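You operate a simulated robot arm through the tools that you are given. There is no shell and no other tool. Be economical: measure what you need, move in short steps, check, and stop when the job is done.

The job below is to be done with a simulated robot arm. You get a single attempt, and the scene is never put back.

TASK
Put a blue cap on one end of the tube in the cap press, then curl its other end.
Fine: clamp it for the cap and free it after; in the curler shut the guard, clamp it, switch on, START, wait till RUN goes out, switch off.

Only the result counts: the job must be done as asked and must still hold three seconds after the hand-in. Knocking over, shifting, dropping, spilling or breaking anything else fails it. Lids that push on must go on centred and level and be pressed home; caps that screw on are set level and turned clockwise until they are tight.

THE ROBOT
A 7-joint arm with a two-finger parallel gripper on a trunk, on a base that drives. Base frame: it is fixed to the floor where the robot stands at the start and does not move with it; the origin is under the middle of the robot, x ahead of it, y to its left, z up. Lengths are in cm, angles in rad, forces in N, time in s.
With the tool pointing down near the work surface it reaches from about 10 to 86 cm from the robot's upright axis, wherever it stands. Its first joint turns from -2.007 to 2.007 rad. Places, roughly: cap knob [40, 40, 90]; curler [50, -90, 90]; curler clamp [50, -70, 100]; curler guard [60, -90, 110]; curler start button [40, -100, 90]; curler switch [40, -100, 100]; left blue lever [40, 40, 100]; press clamp [50, 10, 100]; rest of the curler [50, -70, 80]; tube [425, -400, 75]. Payload 3.91 kg.
The TCP is the grasp point between the finger pads, 3 cm short of the fingertips. In the tool frame z runs along the fingers and y along their closing line. Largest opening 11 cm; finger width 2, thickness 1; the body of the gripper, 4.8 by 11.2 cm, starts 5.5 cm behind the TCP.
Orientation is that of the tool frame in the base frame, as [roll, pitch, yaw] about the fixed x, y, z axes, in that order (R = Rz(yaw) Ry(pitch) Rx(roll)). With the fingers straight down and closing along the base's y, the tool's x points along the base's -x, its y along +y and its z along -z.

THE INTERFACE
- The arm moves only by the tool jog_arm. Its argument "rows" is a list of rows, each an object (a shift or turn left out is 0, a gripper value left out holds the last) with "slide": the shift along the tool's x, y, z in cm, a list of three; "rot": the turn, a rotation vector about the tool's x, y, z in rad, a list of three; "gripper": the gripper command, from -1 (shut) to 1 (fully open), values between in proportion. In form: [{"slide": [x, y, z], "rot": [wx, wy, wz], "gripper": gripper}, ...]. A call has 1 to 20 rows; each row shifts and turns the commanded pose from where the row before left it, along the tool's axes as they then stand. Rows are played at 5 a second. More than 5 cm and 0.15 rad between two rows, or a gripper value outside its range, and nothing of the call is played. A pose out of reach is approached as far as the arm can. The call stops where the force on the tool passes 90 N (or 10 N more than at its start, if that is more) or the arm is blocked; 0.2 s more then pass. The fingers move at their own pace (about 15.3 cm/s each) and stop on an object; they squeeze with about 43 N. The grip force told is the motor's: it shows also when the fingers shut on nothing. Time passes only in rows, and 0.2 s behind the last, so rows that do not move let the fingers close. The reply holds the time, the measured pose of the TCP, the force on the tool along the base axes, the opening and the grip force, in the units named above and with some noise, with the torque about the TCP (base axes, N m) and any sound that the robot's microphone picked up.
- Cameras (640 x 400 px; columns grow to the right, rows downward): "scene" is now at [19.56, 17.27, 154.92]; the picture's right is [-0.51, -0.86, 0.00], its down [-0.76, 0.45, -0.47] and it looks along [0.41, -0.24, -0.88] (base axes); focal length 214 px, centre (320, 200). "wrist" rides on the gripper at [7.2, 1.7, -10.3] in the tool frame; the picture's right is [-0.23, 0.97, 0.00], its down [-0.76, -0.18, -0.62] and it looks along [-0.61, -0.14, 0.78] (tool axes); focal length 222 px, centre (320, 200). There is no depth. A picture from a camera that has moved, and an enlarged one, comes with that camera's place and axes in the base frame and with its lens.
- get_image(camera): a new picture of that camera. No time passes.
- slide_trunk(by): slides the trunk up (or, below 0, down) by that many cm; the arm and the scene camera ride with it, the base frame stays. It gives what a move gives, with no picture.
- base_move(legs): drives the robot by 1 to 6 legs, each [ahead, left, turn to the left] in cm, cm and rad, along the robot's own axes; the way and the turn of a leg run together, so that a leg with both is an arc; at most 150 cm and 3.142 rad a leg. The arm and the cameras ride along, it lands a little off, and it stops where it bumps. It gives what a move gives.
- pan_tilt(pan, tilt): turns the head with the scene camera to pan (to the left, within 1.396 rad either way) and tilt (down, from -0.506 to 1.204), counted from straight ahead of the robot. It gives what a move gives.
- inspect(camera, box): a new picture of the part [left, top, right, bottom] of that camera's present view, enlarged. No time passes.
- close_job(): hands the job in; it is judged then, once.

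Go step by step. Nothing tells you exact positions but the pictures and the camera data: compare them with the known pose of the tool, close in by small moves and look again before you grip or let go. The budget is 120 turns and 78 pictures, counting those below and the enlarged ones. Unless the task says otherwise, let go and move clear before handing in, and close with one line.

The tools are called after "Call:" as a command line: name --argument value ..., lists and objects as JSON in quotes. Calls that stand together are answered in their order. jog_arm: Moves the arm, as the interface text tells. Its arguments: {"type":"object","properties":{"rows":{"type":"array"}},"required":["rows"]} The other tools are called the same way: slide_trunk (by) slides the trunk up or down; base_move (legs) drives the base; pan_tilt (pan, tilt) turns the head that bears the scene camera; get_image (camera) takes a picture; inspect (camera, box) takes an enlarged picture of a part of a camera's view; close_job () hands the job in.

At the start:

```text
time_s: 0.0
tcp_pos: [38.18, -40.33, 128.72]
tcp_rot: [-3.141, 0.0, 3.142]
force: [-1.0, 0.6, 0.3]
moment: [-0.02, -0.02, -0.01]
gripper_width: 11.01
grasp_force: 0.1
trunk travel left (down, up): [-92.5, 6.5]
robot x, y, heading: [0.02, 0.24, 0.003]
head pan, tilt: [-0.536, 1.079]
```

scene: 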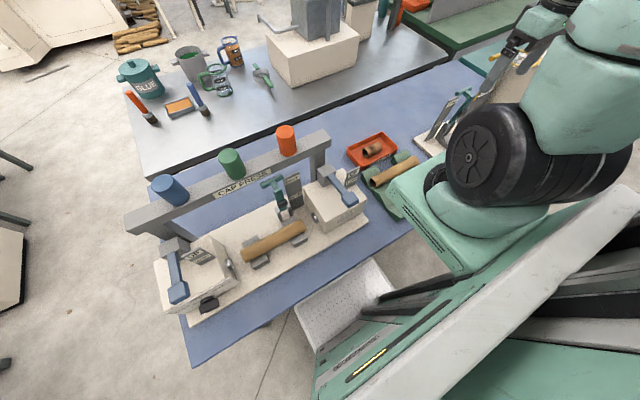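
wrist: 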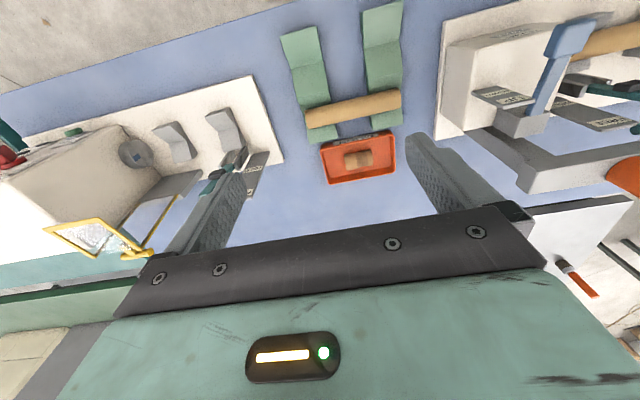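

I see a cap press on the left with a tube in its cradle, three caps standing on top (blue, green, orange), and a second tube on green blocks. I'll take closer looks first.

Call:
inspect --camera "scene" --box '[110, 110, 430, 340]'

Call:
inspect --camera "wrist" --box '[0, 0, 640, 280]'

Call:
pan_tilt --pan -1.1 --tilt 0.7

```text
1.74 times, centred on (270, 225) of scene
camera zoom: at [19.56, 17.27, 154.92], right [-0.51, -0.86, 0.0], down [-0.76, 0.45, -0.47], along [0.41, -0.24, -0.88], focal length 373 px, centre (407, 156)
```

zoom: 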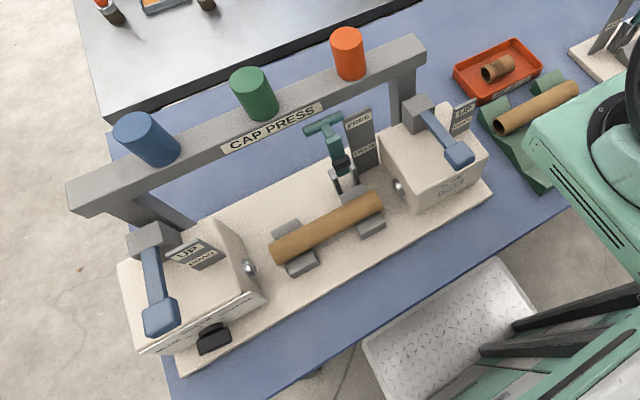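

```text
1.00 times, centred on (320, 140) of wrist
camera zoom: at [30.84, -38.67, 139.04], right [0.23, 0.97, 0.0], down [0.76, -0.18, 0.62], along [0.61, -0.14, -0.78], focal length 222 px, centre (320, 260)
```

zoom: 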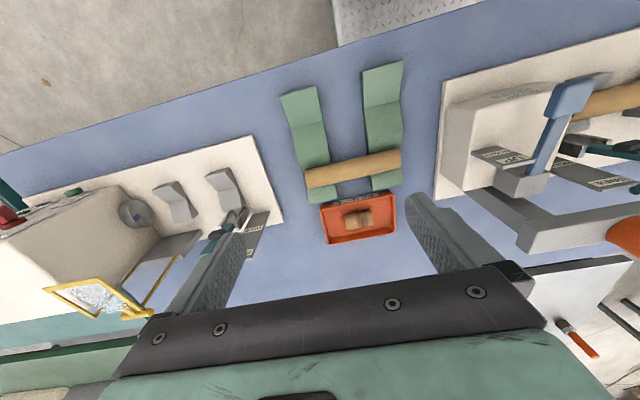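

```text
time_s: 1.0
tcp_pos: [38.26, -40.25, 128.53]
tcp_rot: [3.141, 0.0, -3.141]
force: [-0.3, -0.7, -0.1]
moment: [0.01, -0.01, 0.03]
gripper_width: 11.0
grasp_force: 0.0
trunk travel left (down, up): [-92.5, 6.5]
robot x, y, heading: [0.16, -0.38, -0.001]
head pan, tilt: [-1.1, 0.7]
```

The press has lever stations with signs I need to read, plus a black knob. I look at the curler side and later the press up close.

Call:
get_image --camera "scene"

Call:
pan_tilt --pan 0.3 --tilt 1.1

Call:
get_image --camera "scene"

```text
73 pictures are left
camera scene: at [17.88, 13.0, 157.78], right [-0.89, -0.45, 0.0], down [-0.29, 0.57, -0.76], along [0.35, -0.68, -0.64], focal length 214 px, centre (320, 200)
```

scene: 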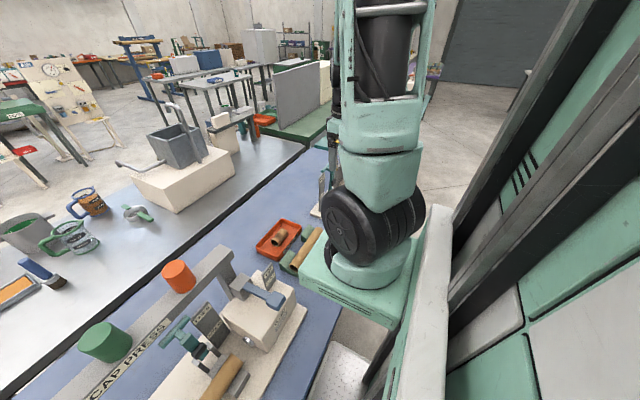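

```text
time_s: 2.5
tcp_pos: [38.36, -40.33, 128.66]
tcp_rot: [-3.141, 0.0, -3.139]
force: [-0.1, 0.2, 0.1]
moment: [-0.01, -0.02, -0.05]
gripper_width: 10.99
grasp_force: 0.1
trunk travel left (down, up): [-92.5, 6.5]
robot x, y, heading: [0.11, -0.14, 0.001]
head pan, tilt: [0.3, 1.1]
```

```text
72 pictures are left
camera scene: at [20.05, 22.43, 154.79], right [0.29, -0.96, 0.0], down [-0.85, -0.26, -0.45], along [0.43, 0.13, -0.89], focal length 214 px, centre (320, 200)
```

scene: 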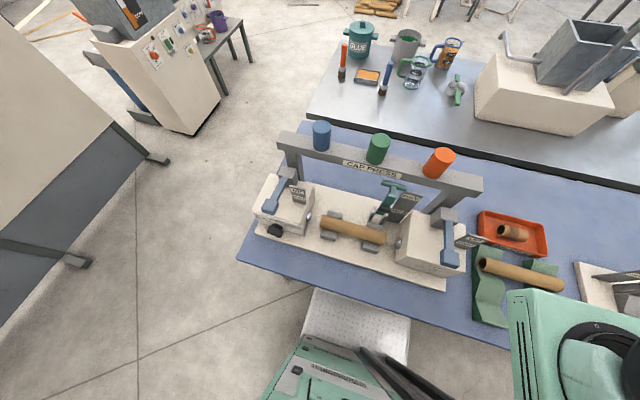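

Call:
inspect --camera "scene" --box '[240, 110, 370, 250]'

Call:
inspect --camera "scene" --box '[350, 130, 560, 290]'

```text
2.86 times, centred on (305, 180) of scene
camera zoom: at [20.05, 22.43, 154.79], right [0.29, -0.96, 0.0], down [-0.85, -0.26, -0.45], along [0.43, 0.13, -0.89], focal length 613 px, centre (363, 257)
```

zoom: 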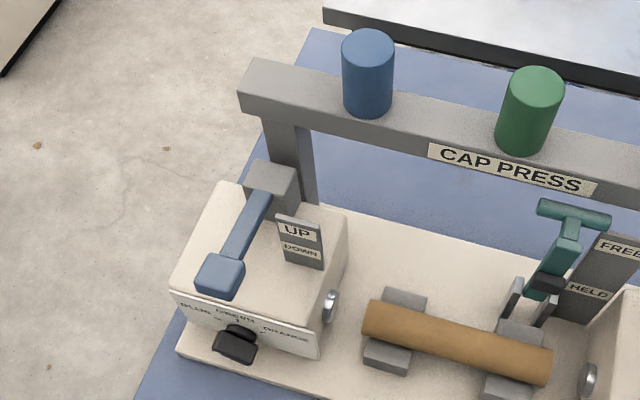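

```text
2.50 times, centred on (455, 210) of scene
camera zoom: at [20.05, 22.43, 154.79], right [0.29, -0.96, 0.0], down [-0.85, -0.26, -0.45], along [0.43, 0.13, -0.89], focal length 536 px, centre (-18, 175)
```

zoom: 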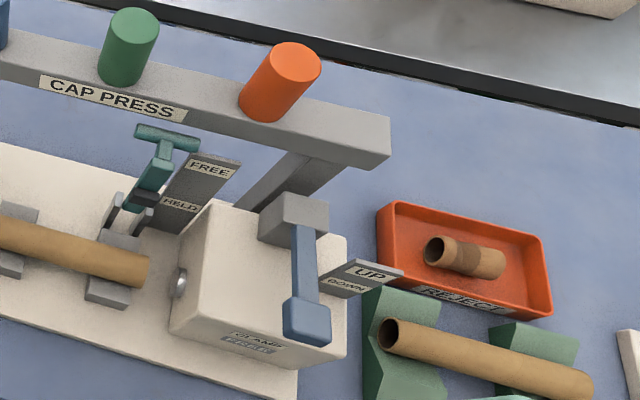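

The knob (BLUE/GREEN/ORANGE) selects the cap, each head has an UP/DOWN lever, and the clamp is FREE/HELD. I move the arm across, high, to look at the knob with the wrist camera.

Call:
jog_arm --rows '[{"slide": [0.5, 5, 0]}, {"slide": [0.5, 4.9, 0]}, {"slide": [0.5, 4.9, 0]}, {"slide": [0.5, 4.9, 0]}, {"slide": [0.5, 4.9, 0]}, {"slide": [0.5, 4.9, 0]}, {"slide": [0.5, 4.9, 0]}, {"slide": [0.5, 4.9, 0]}, {"slide": [0.5, 4.9, 0]}, {"slide": [0.5, 4.9, 0]}, {"slide": [0.5, 4.9, 0]}, {"slide": [0.5, 4.9, 0]}, {"slide": [0.5, 4.9, 0]}, {"slide": [0.5, 4.9, 0]}, {"slide": [0.5, 4.9, 0]}, {"slide": [0.5, 4.9, 0]}, {"slide": [0.5, 4, 0]}, {"slide": [0, 0, 5]}, {"slide": [0, 0, 5]}, {"slide": [0, 0, 4]}]'

Call:
get_image --camera "wrist"

Call:
get_image --camera "scene"

```text
refused: row 1 steps farther than a row can; nothing moved
```

```text
69 pictures are left
camera wrist: at [30.84, -38.67, 139.04], right [0.23, 0.97, 0.0], down [0.76, -0.18, 0.62], along [0.61, -0.14, -0.78], focal length 222 px, centre (320, 200)
```

wrist: 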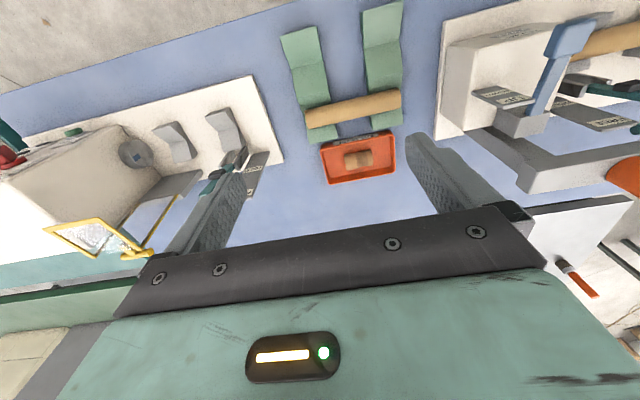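

```text
68 pictures are left
camera scene: at [20.05, 22.43, 154.79], right [0.29, -0.96, 0.0], down [-0.85, -0.26, -0.45], along [0.43, 0.13, -0.89], focal length 214 px, centre (320, 200)
```

scene: 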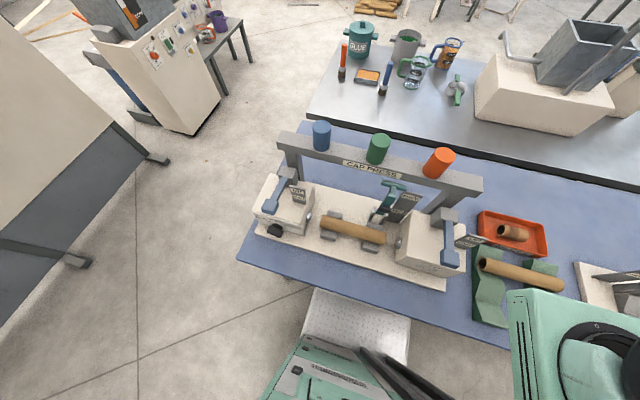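

Row too long; I repeat with smaller steps.

Call:
jog_arm --rows '[{"slide": [0.5, 4.9, 0]}, {"slide": [0.5, 4.9, 0]}, {"slide": [0.5, 4.9, 0]}, {"slide": [0.5, 4.9, 0]}, {"slide": [0.5, 4.9, 0]}, {"slide": [0.5, 4.9, 0]}, {"slide": [0.5, 4.9, 0]}, {"slide": [0.5, 4.9, 0]}, {"slide": [0.5, 4.9, 0]}, {"slide": [0.5, 4.9, 0]}, {"slide": [0.5, 4.9, 0]}, {"slide": [0.5, 4.9, 0]}, {"slide": [0.5, 4.9, 0]}, {"slide": [0.5, 4.9, 0]}, {"slide": [0.5, 4.9, 0]}, {"slide": [0.5, 4.9, 0]}, {"slide": [0.5, 4.9, 0]}, {"slide": [0, 0, 4.9]}, {"slide": [0, 0, 4.9]}, {"slide": [0, 0, 4]}]'

Call:
get_image --camera "wrist"

```text
time_s: 6.7
tcp_pos: [38.17, 37.7, 120.01]
tcp_rot: [-3.141, 0.001, -3.141]
force: [0.5, 0.4, -0.5]
moment: [0.0, -0.03, -0.03]
gripper_width: 11.02
grasp_force: 0.0
out of reach, approached as far as the arm can: row 2, 3, 4, 5, 6, 7
trunk travel left (down, up): [-92.5, 6.5]
robot x, y, heading: [-0.2, -0.18, 0.005]
head pan, tilt: [0.3, 1.1]
```

```text
67 pictures are left
camera wrist: at [30.73, 39.33, 130.32], right [0.23, 0.97, 0.0], down [0.76, -0.18, 0.62], along [0.61, -0.14, -0.78], focal length 222 px, centre (320, 200)
```

wrist: 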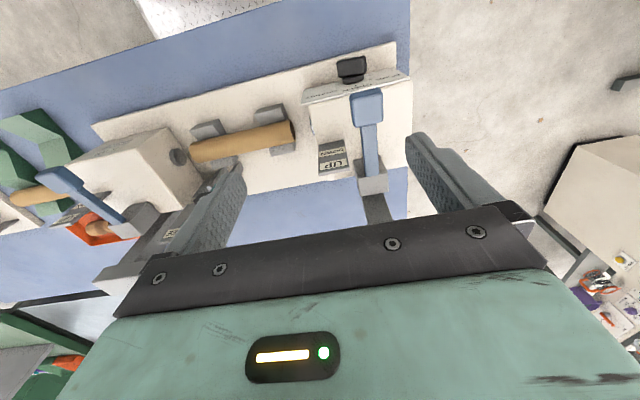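

Call:
inspect --camera "wrist" --box '[290, 40, 420, 200]'

Call:
inspect --camera "scene" --box '[240, 195, 330, 250]'

```text
2.50 times, centred on (355, 120) of wrist
camera zoom: at [30.73, 39.33, 130.32], right [0.23, 0.97, 0.0], down [0.76, -0.18, 0.62], along [0.61, -0.14, -0.78], focal length 555 px, centre (232, 400)
```

zoom: 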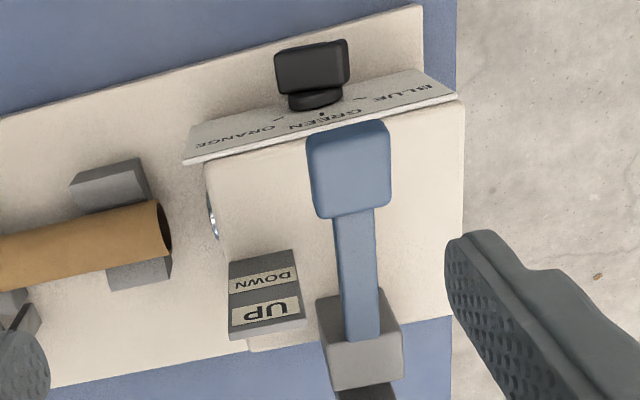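

```text
7.11 times, centred on (285, 222) of scene
camera zoom: at [20.03, 22.41, 154.8], right [0.3, -0.96, 0.0], down [-0.85, -0.26, -0.45], along [0.43, 0.13, -0.89], focal length 1525 px, centre (569, 40)
```

zoom: 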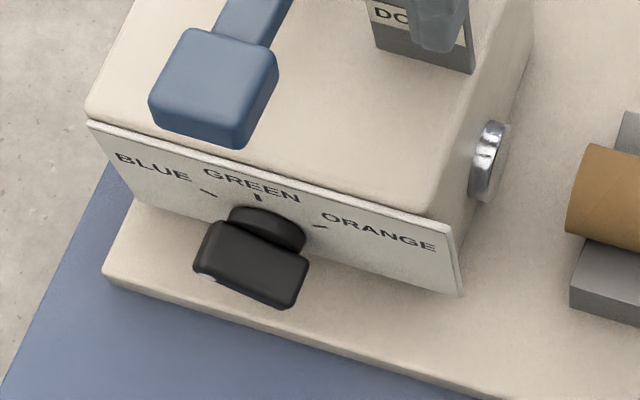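

The knob is a bar handle on the vertical front panel at about [38, 43, 86]. I'll back off in x, lower, and tip the hand so the wrist camera looks at the knob from the front.

Call:
jog_arm --rows '[{"slide": [4, 2, 0]}, {"slide": [4, 2, 0]}, {"slide": [4, 1.3, 2]}, {"slide": [0, 0, 4.5]}, {"slide": [0, 0, 4.5]}, {"slide": [0, 0, 4]}, {"rot": [0, -0.15, 0]}, {"rot": [0, -0.15, 0]}, {"rot": [0, -0.15, 0]}, {"rot": [0, -0.15, 0]}, {"rot": [0, -0.15, 0]}]'

Call:
get_image --camera "wrist"

```text
time_s: 8.3
tcp_pos: [37.72, 41.49, 106.39]
tcp_rot: [3.116, 0.076, 2.917]
force: [-1.5, -0.1, -0.1]
moment: [-0.02, -0.06, 0.03]
gripper_width: 11.02
grasp_force: 0.0
trunk travel left (down, up): [-92.5, 6.5]
robot x, y, heading: [0.56, 0.08, 0.0]
head pan, tilt: [0.3, 1.1]
stopped in row 7: the arm was blocked; the commanded pose is now the measured one
```

```text
64 pictures are left
camera wrist: at [30.14, 44.57, 116.27], right [0.44, 0.9, 0.04], down [0.65, -0.35, 0.68], along [0.62, -0.27, -0.74], focal length 222 px, centre (320, 200)
```

wrist: 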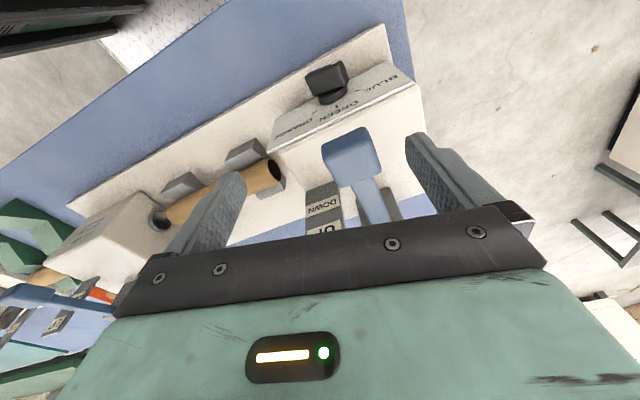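

The arm was blocked near the body; I'll back the base off about 30 cm to gain room in front of the press.

Call:
base_move --legs '[[-30, 0, 0]]'

Call:
get_image --camera "scene"

```text
time_s: 10.3
tcp_pos: [7.76, 41.14, 106.29]
tcp_rot: [3.121, 0.077, 2.91]
force: [0.1, 0.4, 0.2]
moment: [0.03, 0.0, 0.01]
gripper_width: 10.99
grasp_force: 0.0
trunk travel left (down, up): [-92.5, 6.5]
robot x, y, heading: [-30.57, 0.16, -0.008]
head pan, tilt: [0.3, 1.1]
```

```text
63 pictures are left
camera scene: at [-11.53, 23.62, 154.12], right [0.55, -0.83, 0.0], down [-0.78, -0.52, -0.35], along [0.29, 0.19, -0.94], focal length 214 px, centre (320, 200)
```

scene: 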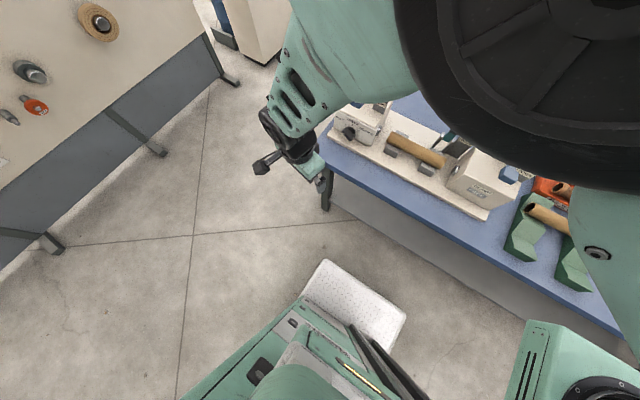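

The elbow sits near the head; now with room in front I extend forward, straighten yaw and tip the hand toward +x.

Call:
jog_arm --rows '[{"slide": [-4, 0, 0], "rot": [0, -0.1, -0.08]}, {"slide": [-4, 0, 0], "rot": [0, -0.1, -0.08]}, {"slide": [-4, 0, 0], "rot": [0, -0.1, -0.07]}, {"rot": [0, -0.15, 0]}, {"rot": [0, -0.15, 0]}, {"rot": [0, -0.15, 0]}]'

Call:
get_image --camera "wrist"

```text
time_s: 11.7
tcp_pos: [28.53, 33.29, 108.68]
tcp_rot: [-3.096, 0.75, 2.988]
force: [1.3, -0.1, 0.1]
moment: [0.02, 0.05, 0.05]
gripper_width: 11.01
grasp_force: 0.1
trunk travel left (down, up): [-92.5, 6.5]
robot x, y, heading: [-29.67, 0.15, -0.01]
head pan, tilt: [0.3, 1.1]
stopped in row 6: the arm was blocked; the commanded pose is now the measured one
```

```text
62 pictures are left
camera wrist: at [16.58, 37.3, 111.2], right [0.34, 0.93, 0.12], down [0.1, -0.17, 0.98], along [0.93, -0.32, -0.15], focal length 222 px, centre (320, 200)
```

wrist: 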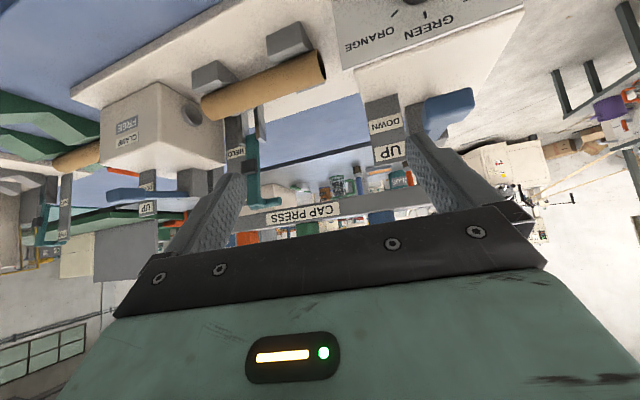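

Blocked by the elbow against the head again. I'll swing the hand in front of the robot and then drive so the robot stands square in front of the knob, farther back.

Call:
jog_arm --rows '[{"slide": [0, -4.5, 0], "rot": [0, 0, 0]}, {"slide": [0, -4.5, 0]}, {"slide": [0, -4.5, 0]}, {"slide": [0, -4.5, 0]}, {"slide": [0, -4.5, 0]}, {"slide": [0, -4.5, 0]}]'

Call:
pan_tilt --pan 0.0 --tilt 0.7

Call:
get_image --camera "scene"

```text
time_s: 13.1
tcp_pos: [23.54, 4.48, 107.05]
tcp_rot: [-2.909, 0.768, 3.115]
force: [-0.3, -0.1, -0.3]
moment: [-0.03, -0.03, -0.03]
gripper_width: 11.01
grasp_force: 0.0
trunk travel left (down, up): [-92.5, 6.5]
robot x, y, heading: [-30.59, -0.04, -0.004]
head pan, tilt: [0.3, 1.1]
stopped in row 6: the arm was blocked; the commanded pose is now the measured one
```

```text
time_s: 13.9
tcp_pos: [23.82, 4.51, 107.09]
tcp_rot: [-2.909, 0.769, 3.117]
force: [-0.3, 0.5, 0.5]
moment: [-0.01, 0.01, 0.01]
gripper_width: 11.01
grasp_force: 0.1
trunk travel left (down, up): [-92.5, 6.5]
robot x, y, heading: [-30.51, -0.35, -0.008]
head pan, tilt: [0.0, 0.7]
```

```text
61 pictures are left
camera scene: at [-7.6, 20.51, 157.78], right [-0.01, -1.0, 0.0], down [-0.64, 0.0, -0.76], along [0.76, -0.01, -0.64], focal length 214 px, centre (320, 200)
```

scene: 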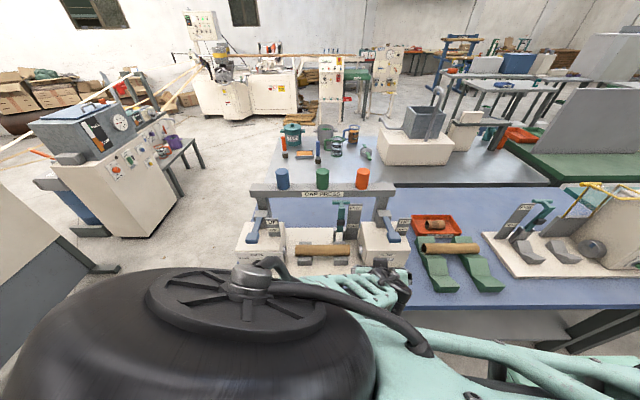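

The head rides at the robot's left and the elbow crowds it, so targets should lie on the robot's right. I drive left so the knob is ahead-right.

Call:
base_move --legs '[[0, 75, 0]]'

Call:
jog_arm --rows '[{"slide": [0, -4.5, 0], "rot": [0, 0, 0]}, {"slide": [0, -4.5, 0]}, {"slide": [0, -4.5, 0]}, {"slide": [0, -4.5, 0]}, {"slide": [0, -4.5, 0]}, {"slide": [0, -4.5, 0]}]'

Call:
get_image --camera "scene"

```text
time_s: 18.0
tcp_pos: [24.52, 79.24, 107.04]
tcp_rot: [-2.907, 0.767, 3.112]
force: [0.7, -0.7, 0.2]
moment: [0.03, 0.02, 0.04]
gripper_width: 11.01
grasp_force: 0.0
trunk travel left (down, up): [-92.5, 6.5]
robot x, y, heading: [-29.72, 75.15, -0.014]
head pan, tilt: [0.0, 0.7]
```

```text
time_s: 19.4
tcp_pos: [29.13, 57.78, 104.67]
tcp_rot: [-2.908, 0.767, 3.113]
force: [0.7, 0.7, -0.1]
moment: [0.0, 0.01, -0.02]
gripper_width: 10.98
grasp_force: 0.0
out of reach, approached as far as the arm can: row 1, 2, 3, 4, 5, 6
trunk travel left (down, up): [-92.5, 6.5]
robot x, y, heading: [-29.42, 75.12, -0.011]
head pan, tilt: [0.0, 0.7]
```

```text
60 pictures are left
camera scene: at [-6.79, 95.67, 157.79], right [-0.01, -1.0, 0.0], down [-0.64, 0.01, -0.77], along [0.77, -0.01, -0.64], focal length 214 px, centre (320, 200)
```

scene: 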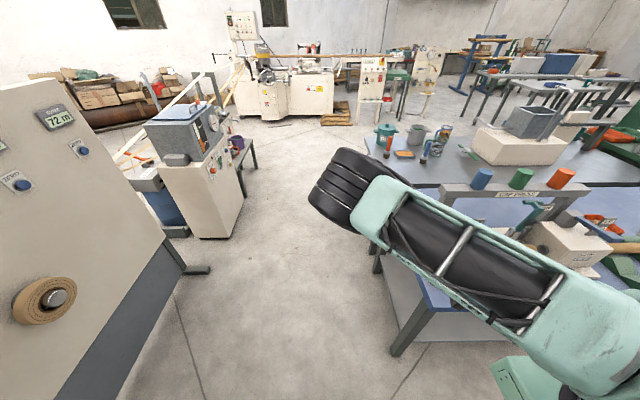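

To read the knob from the front I back away with the hand clear and lower the trunk so the scene camera looks nearly level at the panel.

Call:
base_move --legs '[[-45, 0, 0]]'

Call:
slide_trunk --by -45

Call:
pan_tilt --pan -0.5 --tilt 0.3

Call:
get_image --camera "scene"

```text
time_s: 22.1
tcp_pos: [-15.9, 58.11, 104.62]
tcp_rot: [-2.908, 0.767, 3.106]
force: [-0.2, 0.0, -0.3]
moment: [0.02, 0.01, -0.01]
gripper_width: 11.02
grasp_force: 0.1
trunk travel left (down, up): [-92.5, 6.5]
robot x, y, heading: [-74.38, 75.88, -0.018]
head pan, tilt: [0.0, 0.7]
```

```text
refused: -45 is not a number from -40 to 40
```

```text
time_s: 23.0
tcp_pos: [-15.77, 58.03, 104.6]
tcp_rot: [-2.907, 0.767, 3.108]
force: [0.3, -0.4, 0.0]
moment: [-0.01, 0.01, 0.01]
gripper_width: 11.01
grasp_force: 0.1
trunk travel left (down, up): [-92.5, 6.5]
robot x, y, heading: [-74.63, 75.68, -0.019]
head pan, tilt: [-0.499, 0.3]
```

```text
59 pictures are left
camera scene: at [-51.98, 91.69, 161.39], right [-0.49, -0.87, 0.0], down [-0.26, 0.15, -0.96], along [0.83, -0.47, -0.3], focal length 214 px, centre (320, 200)
```

scene: 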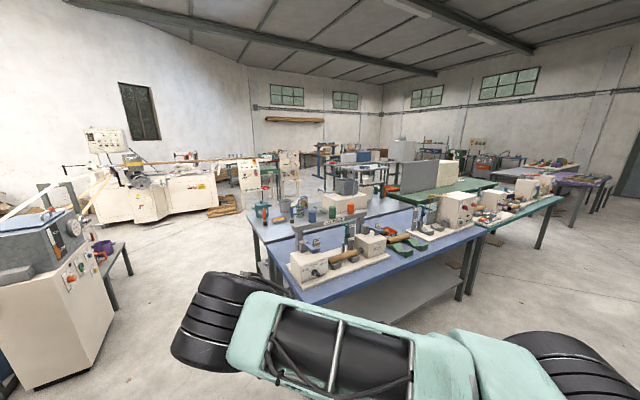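

Before going on I check what lies at the listed far "tube" spot (about pixel 384,162) and the press front.

Call:
inspect --camera "scene" --box '[344, 132, 424, 182]'

Call:
slide_trunk --by -40

Call:
get_image --camera "scene"

```text
8.00 times, centred on (384, 157) of scene
camera zoom: at [-51.98, 91.69, 161.39], right [-0.49, -0.87, 0.0], down [-0.26, 0.15, -0.96], along [0.83, -0.47, -0.3], focal length 1716 px, centre (-192, 544)
```

zoom: 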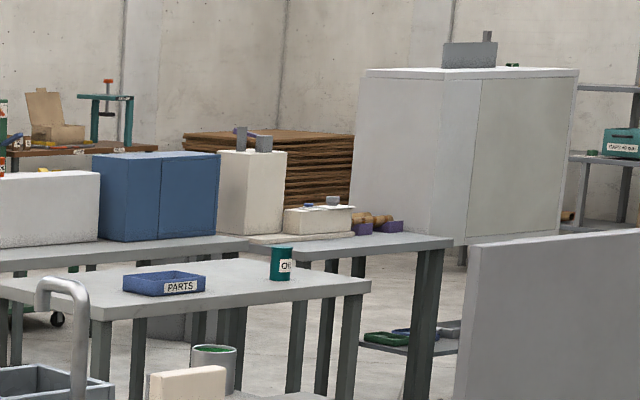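

```text
time_s: 26.9
tcp_pos: [-15.78, 58.0, 64.63]
tcp_rot: [-2.908, 0.767, 3.106]
force: [0.3, 0.7, 0.1]
moment: [0.0, -0.03, 0.01]
gripper_width: 10.98
grasp_force: 0.1
trunk travel left (down, up): [-52.5, 46.5]
robot x, y, heading: [-74.47, 76.09, -0.019]
head pan, tilt: [-0.499, 0.3]
```

```text
57 pictures are left
camera scene: at [-51.99, 91.69, 121.4], right [-0.49, -0.87, 0.0], down [-0.26, 0.15, -0.96], along [0.83, -0.47, -0.3], focal length 214 px, centre (320, 200)
```

scene: 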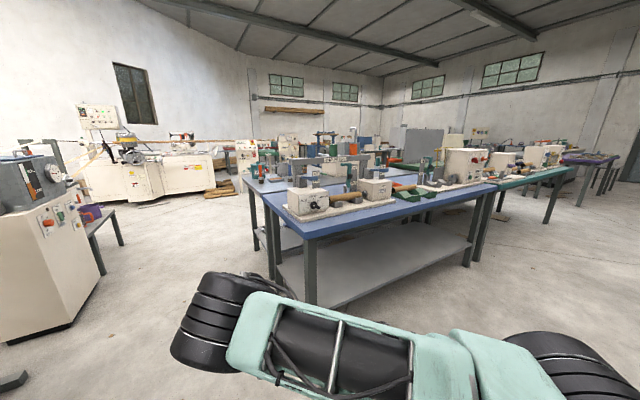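

Call:
inspect --camera "scene" --box '[284, 174, 348, 214]'

Call:
inspect --camera "scene" --box '[400, 130, 500, 195]'

```text
10.00 times, centred on (316, 194) of scene
camera zoom: at [-51.99, 91.69, 121.4], right [-0.49, -0.87, 0.0], down [-0.26, 0.15, -0.96], along [0.83, -0.47, -0.3], focal length 2145 px, centre (360, 260)
```

zoom: 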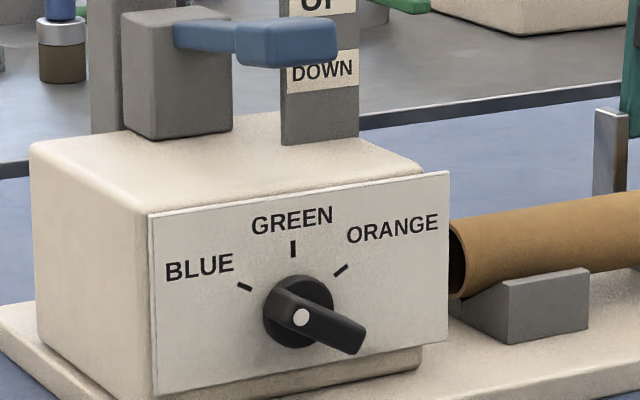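

```text
6.15 times, centred on (450, 162) of scene
camera zoom: at [-51.99, 91.69, 121.4], right [-0.49, -0.87, 0.0], down [-0.26, 0.15, -0.96], along [0.83, -0.47, -0.3], focal length 1320 px, centre (-480, 431)
```

zoom: 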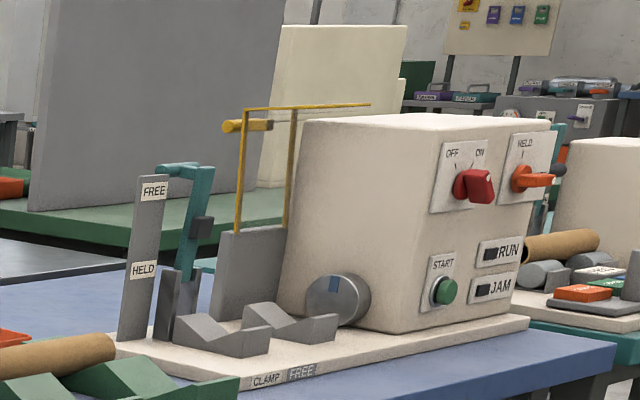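

The white dot on the knob's bar points up-left along the BLUE tick, so blue is already selected. Press sequence is clamp HELD, left lever down/up, clamp FREE. I raise the trunk, square the tool to point down, and check.

Call:
slide_trunk --by 40

Call:
jog_arm --rows '[{"rot": [0, 0.14, 0]}, {"rot": [0, 0.14, 0]}, {"rot": [0, 0.14, 0]}, {"rot": [0, 0.14, 0]}, {"rot": [0, 0.14, 0]}, {"rot": [0, 0.07, 0]}]'

```text
time_s: 30.7
tcp_pos: [-15.78, 58.07, 104.54]
tcp_rot: [-2.909, 0.769, 3.107]
force: [0.2, 0.3, -0.3]
moment: [0.01, -0.03, 0.01]
gripper_width: 11.01
grasp_force: 0.1
trunk travel left (down, up): [-92.5, 6.5]
robot x, y, heading: [-74.35, 75.68, -0.017]
head pan, tilt: [-0.499, 0.3]
```

```text
time_s: 32.1
tcp_pos: [-15.65, 58.0, 104.69]
tcp_rot: [-2.975, 0.01, 2.945]
force: [-0.5, 0.0, 0.0]
moment: [0.01, 0.0, 0.0]
gripper_width: 10.98
grasp_force: 0.1
trunk travel left (down, up): [-92.5, 6.5]
robot x, y, heading: [-74.48, 76.21, -0.024]
head pan, tilt: [-0.499, 0.3]
```

Call:
jog_arm --rows '[{"rot": [-0.083, 0, -0.1]}, {"rot": [-0.083, 0, -0.1]}, {"slide": [2, 0, -4.5]}, {"slide": [2, 0, -4.5]}, {"slide": [2, 0, -4.5]}, {"slide": [2, 0, -4.5]}, {"slide": [2, 0, -4.5]}]'

Call:
base_move --legs '[[0, -36, 0.02], [72, 0, 0]]'

Call:
pan_tilt --pan -0.5 --tilt 1.05

Call:
get_image --camera "scene"

Call:
get_image --camera "wrist"

```text
time_s: 33.7
tcp_pos: [-25.64, 58.18, 127.03]
tcp_rot: [-3.14, -0.004, -3.141]
force: [0.4, -0.1, 0.6]
moment: [-0.02, 0.04, -0.03]
gripper_width: 11.01
grasp_force: 0.1
trunk travel left (down, up): [-92.5, 6.5]
robot x, y, heading: [-74.35, 76.21, -0.014]
head pan, tilt: [-0.499, 0.3]
```

```text
time_s: 39.5
tcp_pos: [46.48, 23.03, 127.05]
tcp_rot: [-3.141, -0.006, -3.124]
force: [-0.3, 0.6, 1.2]
moment: [-0.01, -0.02, -0.03]
gripper_width: 11.01
grasp_force: 0.0
trunk travel left (down, up): [-92.5, 6.5]
robot x, y, heading: [-2.5, 40.72, 0.001]
head pan, tilt: [-0.499, 0.3]
```

```text
time_s: 40.6
tcp_pos: [46.5, 23.12, 127.05]
tcp_rot: [-3.141, -0.005, -3.124]
force: [-0.1, -0.5, 0.0]
moment: [-0.02, -0.02, 0.0]
gripper_width: 11.01
grasp_force: 0.1
trunk travel left (down, up): [-92.5, 6.5]
robot x, y, heading: [-2.58, 40.24, 0.001]
head pan, tilt: [-0.499, 1.051]
```

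```text
54 pictures are left
camera scene: at [17.29, 57.6, 155.11], right [-0.48, -0.88, 0.0], down [-0.76, 0.42, -0.5], along [0.44, -0.24, -0.87], focal length 214 px, centre (320, 200)
```

scene: 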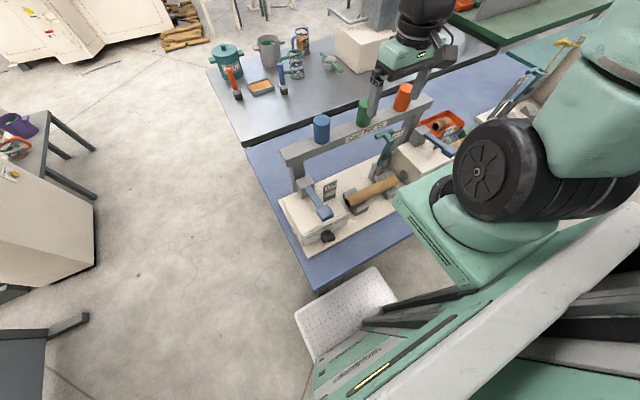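

```text
53 pictures are left
camera wrist: at [39.18, 24.72, 137.44], right [0.21, 0.98, 0.0], down [0.77, -0.16, 0.62], along [0.61, -0.13, -0.78], focal length 222 px, centre (320, 200)
```

wrist: 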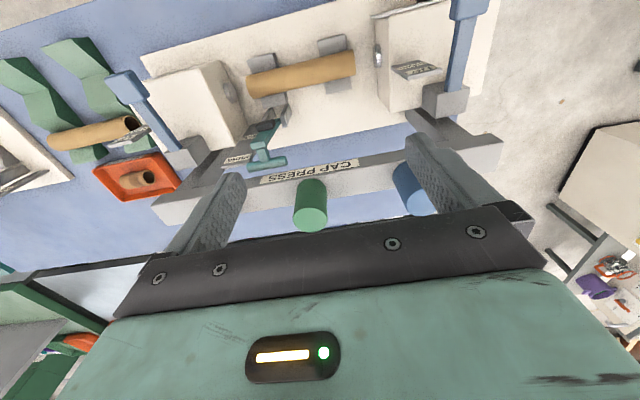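

Now the arm is in a good posture over the press. I enlarge both views to triangulate the clamp, tube and lever.

Call:
inspect --camera "wrist" --box '[200, 20, 500, 207]'

Call:
inspect --camera "scene" --box '[270, 100, 450, 260]'

```text
2.13 times, centred on (350, 114) of wrist
camera zoom: at [39.18, 24.72, 137.44], right [0.21, 0.98, 0.0], down [0.77, -0.16, 0.62], along [0.61, -0.13, -0.78], focal length 474 px, centre (256, 384)
```

zoom: 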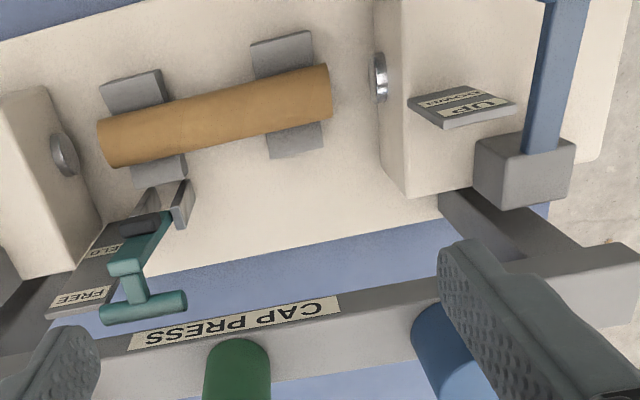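

```text
2.50 times, centred on (360, 180) of scene
camera zoom: at [17.29, 57.6, 155.11], right [-0.48, -0.88, 0.0], down [-0.76, 0.42, -0.5], along [0.44, -0.24, -0.87], focal length 536 px, centre (220, 250)
```

zoom: 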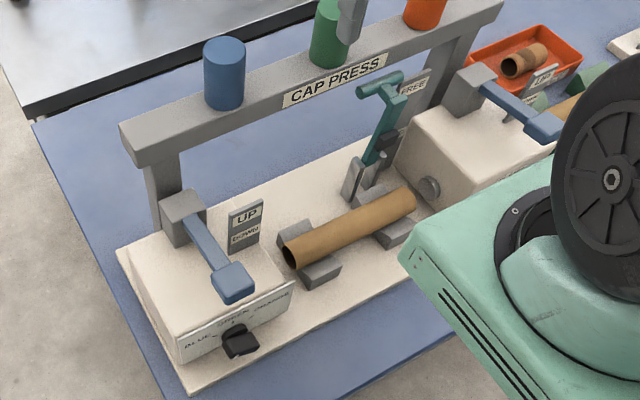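

I place the press clamp's T-handle at about (56.8, 11, 102), pivot near (53, 10.7, 86); the tube's axis is at x 46.3, z 86.7, y 8.5–30; left lever knob at (40, 43.4, 101). I tip the tool toward +x and go to a spot just in front of the T-handle.

Call:
jog_arm --rows '[{"slide": [0, -4, 0], "rot": [0, -0.15, 0.0]}, {"slide": [0, -4, 0], "rot": [0, -0.15, 0.0]}, {"slide": [0, -4, 0], "rot": [0, -0.15, 0.0]}, {"rot": [0, -0.15, 0.0]}, {"slide": [2, 0, 4.2]}, {"slide": [2, 0, 4.2]}, {"slide": [1.7, 0, 4.3]}, {"slide": [0, 0, 4.2]}]'

Call:
get_image --camera "wrist"

Call:
inspect --camera "scene" --box '[330, 60, 450, 210]'

```text
time_s: 42.4
tcp_pos: [54.17, 8.81, 111.15]
tcp_rot: [-3.137, 0.596, -3.121]
force: [-0.5, 0.1, 0.1]
moment: [-0.01, -0.03, 0.03]
gripper_width: 10.99
grasp_force: 0.1
out of reach, approached as far as the arm can: row 2, 4, 5
trunk travel left (down, up): [-92.5, 6.5]
robot x, y, heading: [-3.03, 40.62, -0.002]
head pan, tilt: [-0.499, 1.051]
```

```text
50 pictures are left
camera wrist: at [42.19, 10.29, 115.67], right [0.17, 0.98, 0.12], down [0.28, -0.17, 0.94], along [0.94, -0.13, -0.31], focal length 222 px, centre (320, 200)
```

wrist: 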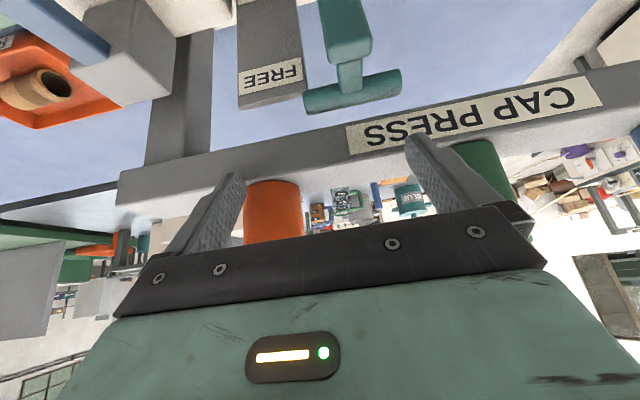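

```text
2.67 times, centred on (390, 135) of scene
camera zoom: at [17.22, 57.57, 155.12], right [-0.48, -0.88, 0.0], down [-0.76, 0.42, -0.5], along [0.44, -0.24, -0.87], focal length 572 px, centre (133, 373)
```

zoom: 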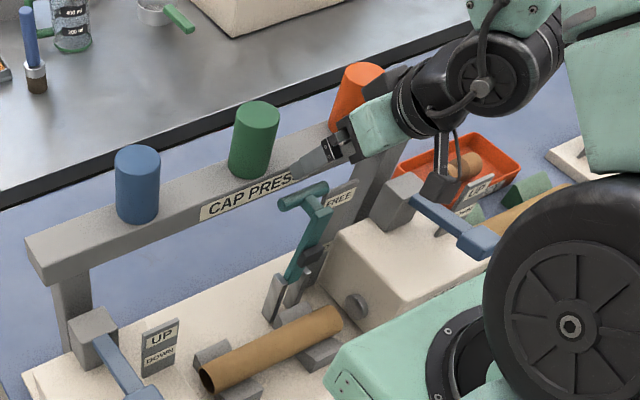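

T-handle refined to (56.4, 11.7, 102.8), just below and in front of the beam. I align and advance along the finger direction to straddle its ends.

Call:
jog_arm --rows '[{"slide": [2.84, 2.9, -1.16]}, {"slide": [0, 0, 0]}]'

Call:
get_image --camera "wrist"

```text
time_s: 43.0
tcp_pos: [51.83, 11.0, 110.23]
tcp_rot: [-3.141, 0.592, -3.121]
force: [0.2, 0.2, -0.6]
moment: [0.02, -0.02, 0.0]
gripper_width: 11.0
grasp_force: 0.0
out of reach, approached as far as the arm can: row 1
trunk travel left (down, up): [-92.5, 6.5]
robot x, y, heading: [-2.37, 40.43, -0.001]
head pan, tilt: [-0.499, 1.051]
```

```text
48 pictures are left
camera wrist: at [39.92, 12.54, 114.9], right [0.17, 0.98, 0.13], down [0.29, -0.17, 0.94], along [0.94, -0.12, -0.31], focal length 222 px, centre (320, 200)
```

wrist: 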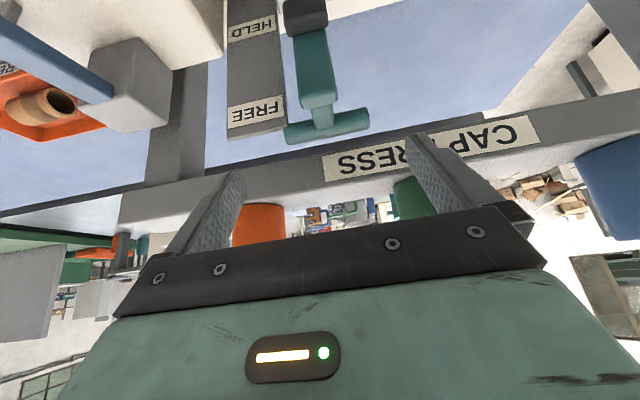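

Call:
jog_arm --rows '[{"slide": [0.1, 0.4, 2.5]}, {"slide": [0.1, 0.4, 2.5]}, {"slide": [0.1, 0, 2.4]}, {"slide": [0, 0, 0]}]'

Call:
get_image --camera "wrist"

```text
time_s: 44.0
tcp_pos: [55.77, 11.77, 104.05]
tcp_rot: [-3.139, 0.595, -3.121]
force: [0.7, -0.2, 0.6]
moment: [-0.01, -0.01, 0.0]
gripper_width: 11.0
grasp_force: 0.2
trunk travel left (down, up): [-92.5, 6.5]
robot x, y, heading: [-2.63, 40.37, 0.001]
head pan, tilt: [-0.499, 1.051]
```

```text
47 pictures are left
camera wrist: at [43.84, 13.21, 108.55], right [0.17, 0.98, 0.13], down [0.28, -0.17, 0.94], along [0.94, -0.13, -0.31], focal length 222 px, centre (320, 200)
```

wrist: 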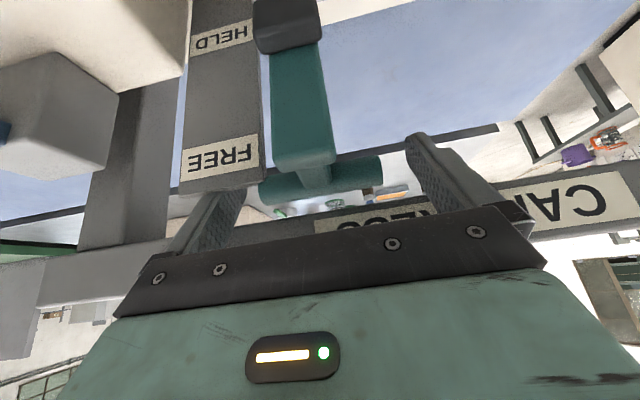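

The bar is between the fingers, slightly nearer the left one; I shift a bit and close.

Call:
jog_arm --rows '[{"slide": [0, 0.5, 0]}, {"gripper": -1}, {}, {}]'

```text
time_s: 45.0
tcp_pos: [55.59, 11.85, 104.08]
tcp_rot: [-3.135, 0.597, -3.127]
force: [1.0, -30.0, -0.1]
moment: [-0.53, -0.09, -1.17]
gripper_width: 6.98
grasp_force: 45.0
trunk travel left (down, up): [-92.5, 6.5]
robot x, y, heading: [-2.36, 40.28, 0.0]
head pan, tilt: [-0.499, 1.051]
```

Gripped (7 cm bar) with a side load; I relax that and start the arc toward -x.

Call:
jog_arm --rows '[{"slide": [0, -0.4, 0]}, {"slide": [0.84, 0, -0.73]}, {"slide": [0.83, 0, -0.72]}, {"slide": [1, 0, -0.68]}, {"slide": [1, 0, -0.67]}]'

```text
time_s: 46.2
tcp_pos: [51.07, 11.81, 104.07]
tcp_rot: [3.141, 0.592, -3.122]
force: [10.1, -4.3, -9.4]
moment: [0.12, -1.34, -0.63]
gripper_width: 6.98
grasp_force: 45.5
trunk travel left (down, up): [-92.5, 6.5]
robot x, y, heading: [-2.75, 40.41, -0.002]
head pan, tilt: [-0.499, 1.051]
```

Call:
jog_arm --rows '[{"slide": [1.1, 0, -0.5]}, {"slide": [1.1, 0, -0.5]}, {"slide": [1.1, 0, -0.36]}, {"slide": [1.1, 0, -0.36]}, {"slide": [1.2, 0, -0.2]}, {"slide": [1.2, 0, -0.2]}]'

```text
time_s: 47.6
tcp_pos: [45.16, 11.87, 101.37]
tcp_rot: [3.118, 0.591, -3.122]
force: [-4.6, 75.9, 17.1]
moment: [0.18, -1.0, -0.01]
gripper_width: 7.04
grasp_force: 44.7
out of reach, approached as far as the arm can: row 3, 4, 6
trunk travel left (down, up): [-92.5, 6.5]
robot x, y, heading: [-2.76, 40.02, -0.0]
head pan, tilt: [-0.499, 1.051]
```

Call:
jog_arm --rows '[{"slide": [0, 0.5, 0]}, {"slide": [0, 0.3, 0]}]'

Call:
get_image --camera "scene"

```text
time_s: 48.2
tcp_pos: [45.02, 11.89, 101.18]
tcp_rot: [3.129, 0.587, -3.125]
force: [-21.2, 58.2, 31.9]
moment: [0.42, -0.34, 0.27]
gripper_width: 7.02
grasp_force: 45.1
out of reach, approached as far as the arm can: row 1
trunk travel left (down, up): [-92.5, 6.5]
robot x, y, heading: [-2.51, 40.42, -0.001]
head pan, tilt: [-0.499, 1.051]
```

```text
46 pictures are left
camera scene: at [17.06, 57.97, 155.11], right [-0.48, -0.88, 0.0], down [-0.76, 0.42, -0.5], along [0.44, -0.24, -0.87], focal length 214 px, centre (320, 200)
```

scene: 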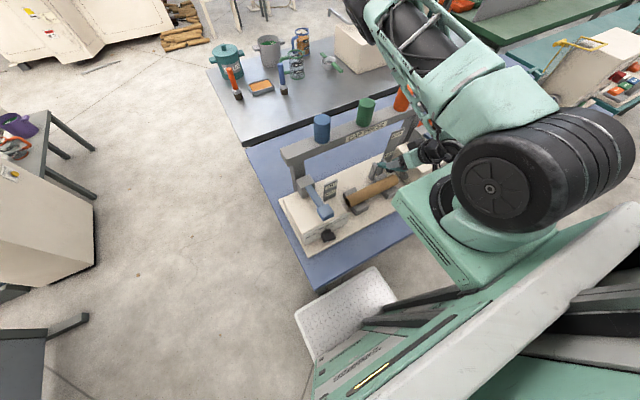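

The arm is folded too close to its shoulder here. I release, lift away, back the base off, and will finish by pushing the handle down from above.

Call:
jog_arm --rows '[{"gripper": 1}, {}, {"slide": [0, 0, -3]}, {"slide": [0, 0, -3]}, {"slide": [0, 0, -3]}, {"slide": [-1, 0, -3]}]'

Call:
inspect --camera "wrist" --box '[100, 0, 540, 250]'

```text
time_s: 49.6
tcp_pos: [43.1, 5.02, 107.74]
tcp_rot: [3.14, 0.593, -3.122]
force: [0.5, -0.4, 0.1]
moment: [0.01, -0.02, 0.0]
gripper_width: 11.0
grasp_force: 0.0
out of reach, approached as far as the arm can: row 3, 4, 5, 6
trunk travel left (down, up): [-92.5, 6.5]
robot x, y, heading: [-2.61, 40.0, -0.004]
head pan, tilt: [-0.499, 1.051]
```

```text
1.45 times, centred on (320, 125) of wrist
camera zoom: at [31.11, 6.55, 112.24], right [0.17, 0.98, 0.13], down [0.29, -0.17, 0.94], along [0.94, -0.12, -0.31], focal length 323 px, centre (320, 309)
```

zoom: 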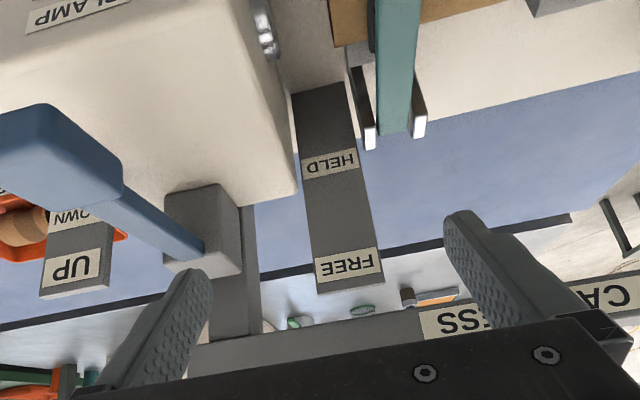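

Call:
base_move --legs '[[-25, 0, 0]]'

Call:
pan_tilt --pan -0.5 --tilt 0.8

Call:
get_image --camera "scene"

```text
time_s: 51.4
tcp_pos: [18.48, 5.04, 107.73]
tcp_rot: [-3.141, 0.594, -3.123]
force: [-0.4, 0.1, -0.7]
moment: [0.01, -0.02, 0.0]
gripper_width: 11.0
grasp_force: 0.0
trunk travel left (down, up): [-92.5, 6.5]
robot x, y, heading: [-27.55, 40.21, -0.002]
head pan, tilt: [-0.499, 1.051]
```

```text
time_s: 52.2
tcp_pos: [18.42, 5.12, 107.63]
tcp_rot: [3.141, 0.597, -3.124]
force: [0.2, 0.3, 0.5]
moment: [-0.01, -0.01, 0.03]
gripper_width: 10.98
grasp_force: 0.0
trunk travel left (down, up): [-92.5, 6.5]
robot x, y, heading: [-26.95, 40.54, -0.004]
head pan, tilt: [-0.499, 0.799]
```

```text
44 pictures are left
camera scene: at [-5.94, 56.93, 156.96], right [-0.48, -0.88, 0.0], down [-0.63, 0.35, -0.7], along [0.61, -0.34, -0.72], focal length 214 px, centre (320, 200)
```

scene: 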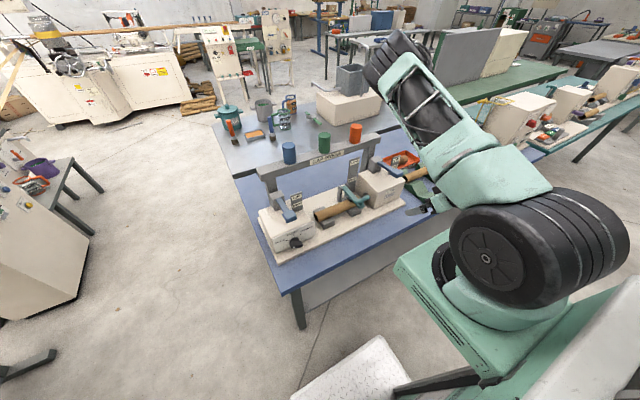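

Call:
inspect --camera "scene" --box '[250, 140, 410, 260]'

```text
3.33 times, centred on (330, 200) of scene
camera zoom: at [-5.94, 56.93, 156.96], right [-0.48, -0.88, 0.0], down [-0.63, 0.35, -0.7], along [0.61, -0.34, -0.72], focal length 715 px, centre (287, 200)
```

zoom: 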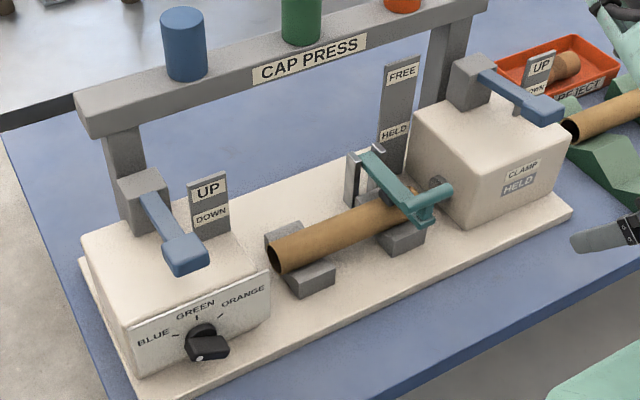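

The clamp lever dropped fully and the indicator reads HELD; the knob dot is toward BLUE. Now I square the tool downwards, shut the fingers and go above the left blue lever's knob.

Call:
jog_arm --rows '[{"rot": [0, 0.15, 0], "gripper": -1}, {"rot": [0, 0.15, 0]}, {"rot": [0, 0.15, 0]}, {"rot": [0, 0.145, -0.018]}, {"slide": [-2, 2, -4]}, {"slide": [-2, 4, -2]}, {"slide": [-2, 4.4, 0]}, {"slide": [-2, 4.4, 0]}, {"slide": [-2, 4.4, 0]}, {"slide": [-2, 4.4, 0]}, {"slide": [-2, 4.4, 0]}, {"slide": [-2, 4.4, 0]}, {"slide": [-2, 4, 0]}, {"slide": [-3, 1.5, 0]}, {}]'

```text
time_s: 55.4
tcp_pos: [38.32, 43.71, 113.9]
tcp_rot: [-3.14, 0.0, -3.107]
force: [-0.2, 0.0, 0.6]
moment: [0.02, 0.01, 0.01]
gripper_width: 0.0
grasp_force: 37.9
trunk travel left (down, up): [-92.5, 6.5]
robot x, y, heading: [-26.96, 40.7, -0.004]
head pan, tilt: [-0.499, 0.799]
```

Call:
get_image --camera "wrist"

Call:
inspect --camera "scene" --box '[230, 110, 360, 260]'

```text
42 pictures are left
camera wrist: at [30.88, 45.13, 124.21], right [0.19, 0.98, 0.0], down [0.77, -0.15, 0.62], along [0.61, -0.12, -0.78], focal length 222 px, centre (320, 200)
```

wrist: 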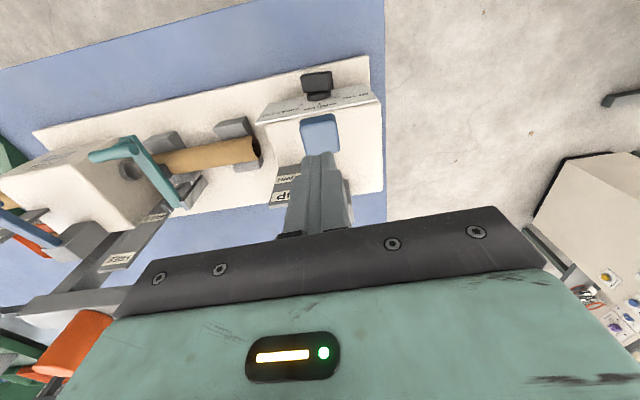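

```text
2.67 times, centred on (295, 185) of scene
camera zoom: at [-5.94, 56.94, 156.96], right [-0.48, -0.88, 0.0], down [-0.63, 0.35, -0.7], along [0.61, -0.34, -0.72], focal length 572 px, centre (387, 240)
```

zoom: 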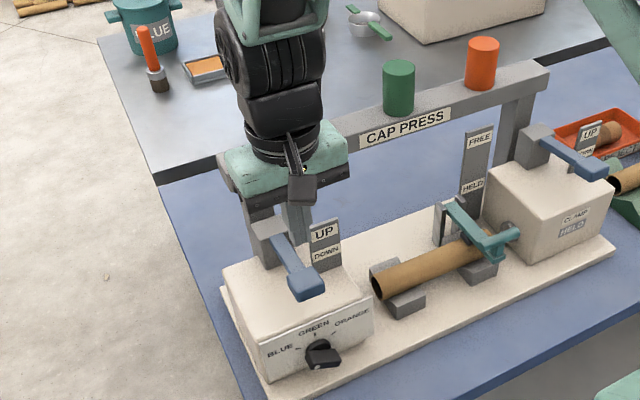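

Call:
jog_arm --rows '[{"slide": [-2, -0.4, 3]}, {"slide": [0, 0, 3]}, {"slide": [0, 0, 1.5]}, {"slide": [0, 0, 1]}, {"slide": [0, 0, 1]}, {"slide": [0, 0, 1]}, {"slide": [0, 0, 1]}]'

```text
time_s: 57.0
tcp_pos: [40.36, 43.29, 102.2]
tcp_rot: [-3.14, 0.0, -3.107]
force: [-1.9, 0.5, 4.9]
moment: [-0.01, -0.02, 0.0]
gripper_width: 0.0
grasp_force: 37.7
trunk travel left (down, up): [-92.5, 6.5]
robot x, y, heading: [-27.53, 40.21, -0.007]
head pan, tilt: [-0.499, 0.799]
```

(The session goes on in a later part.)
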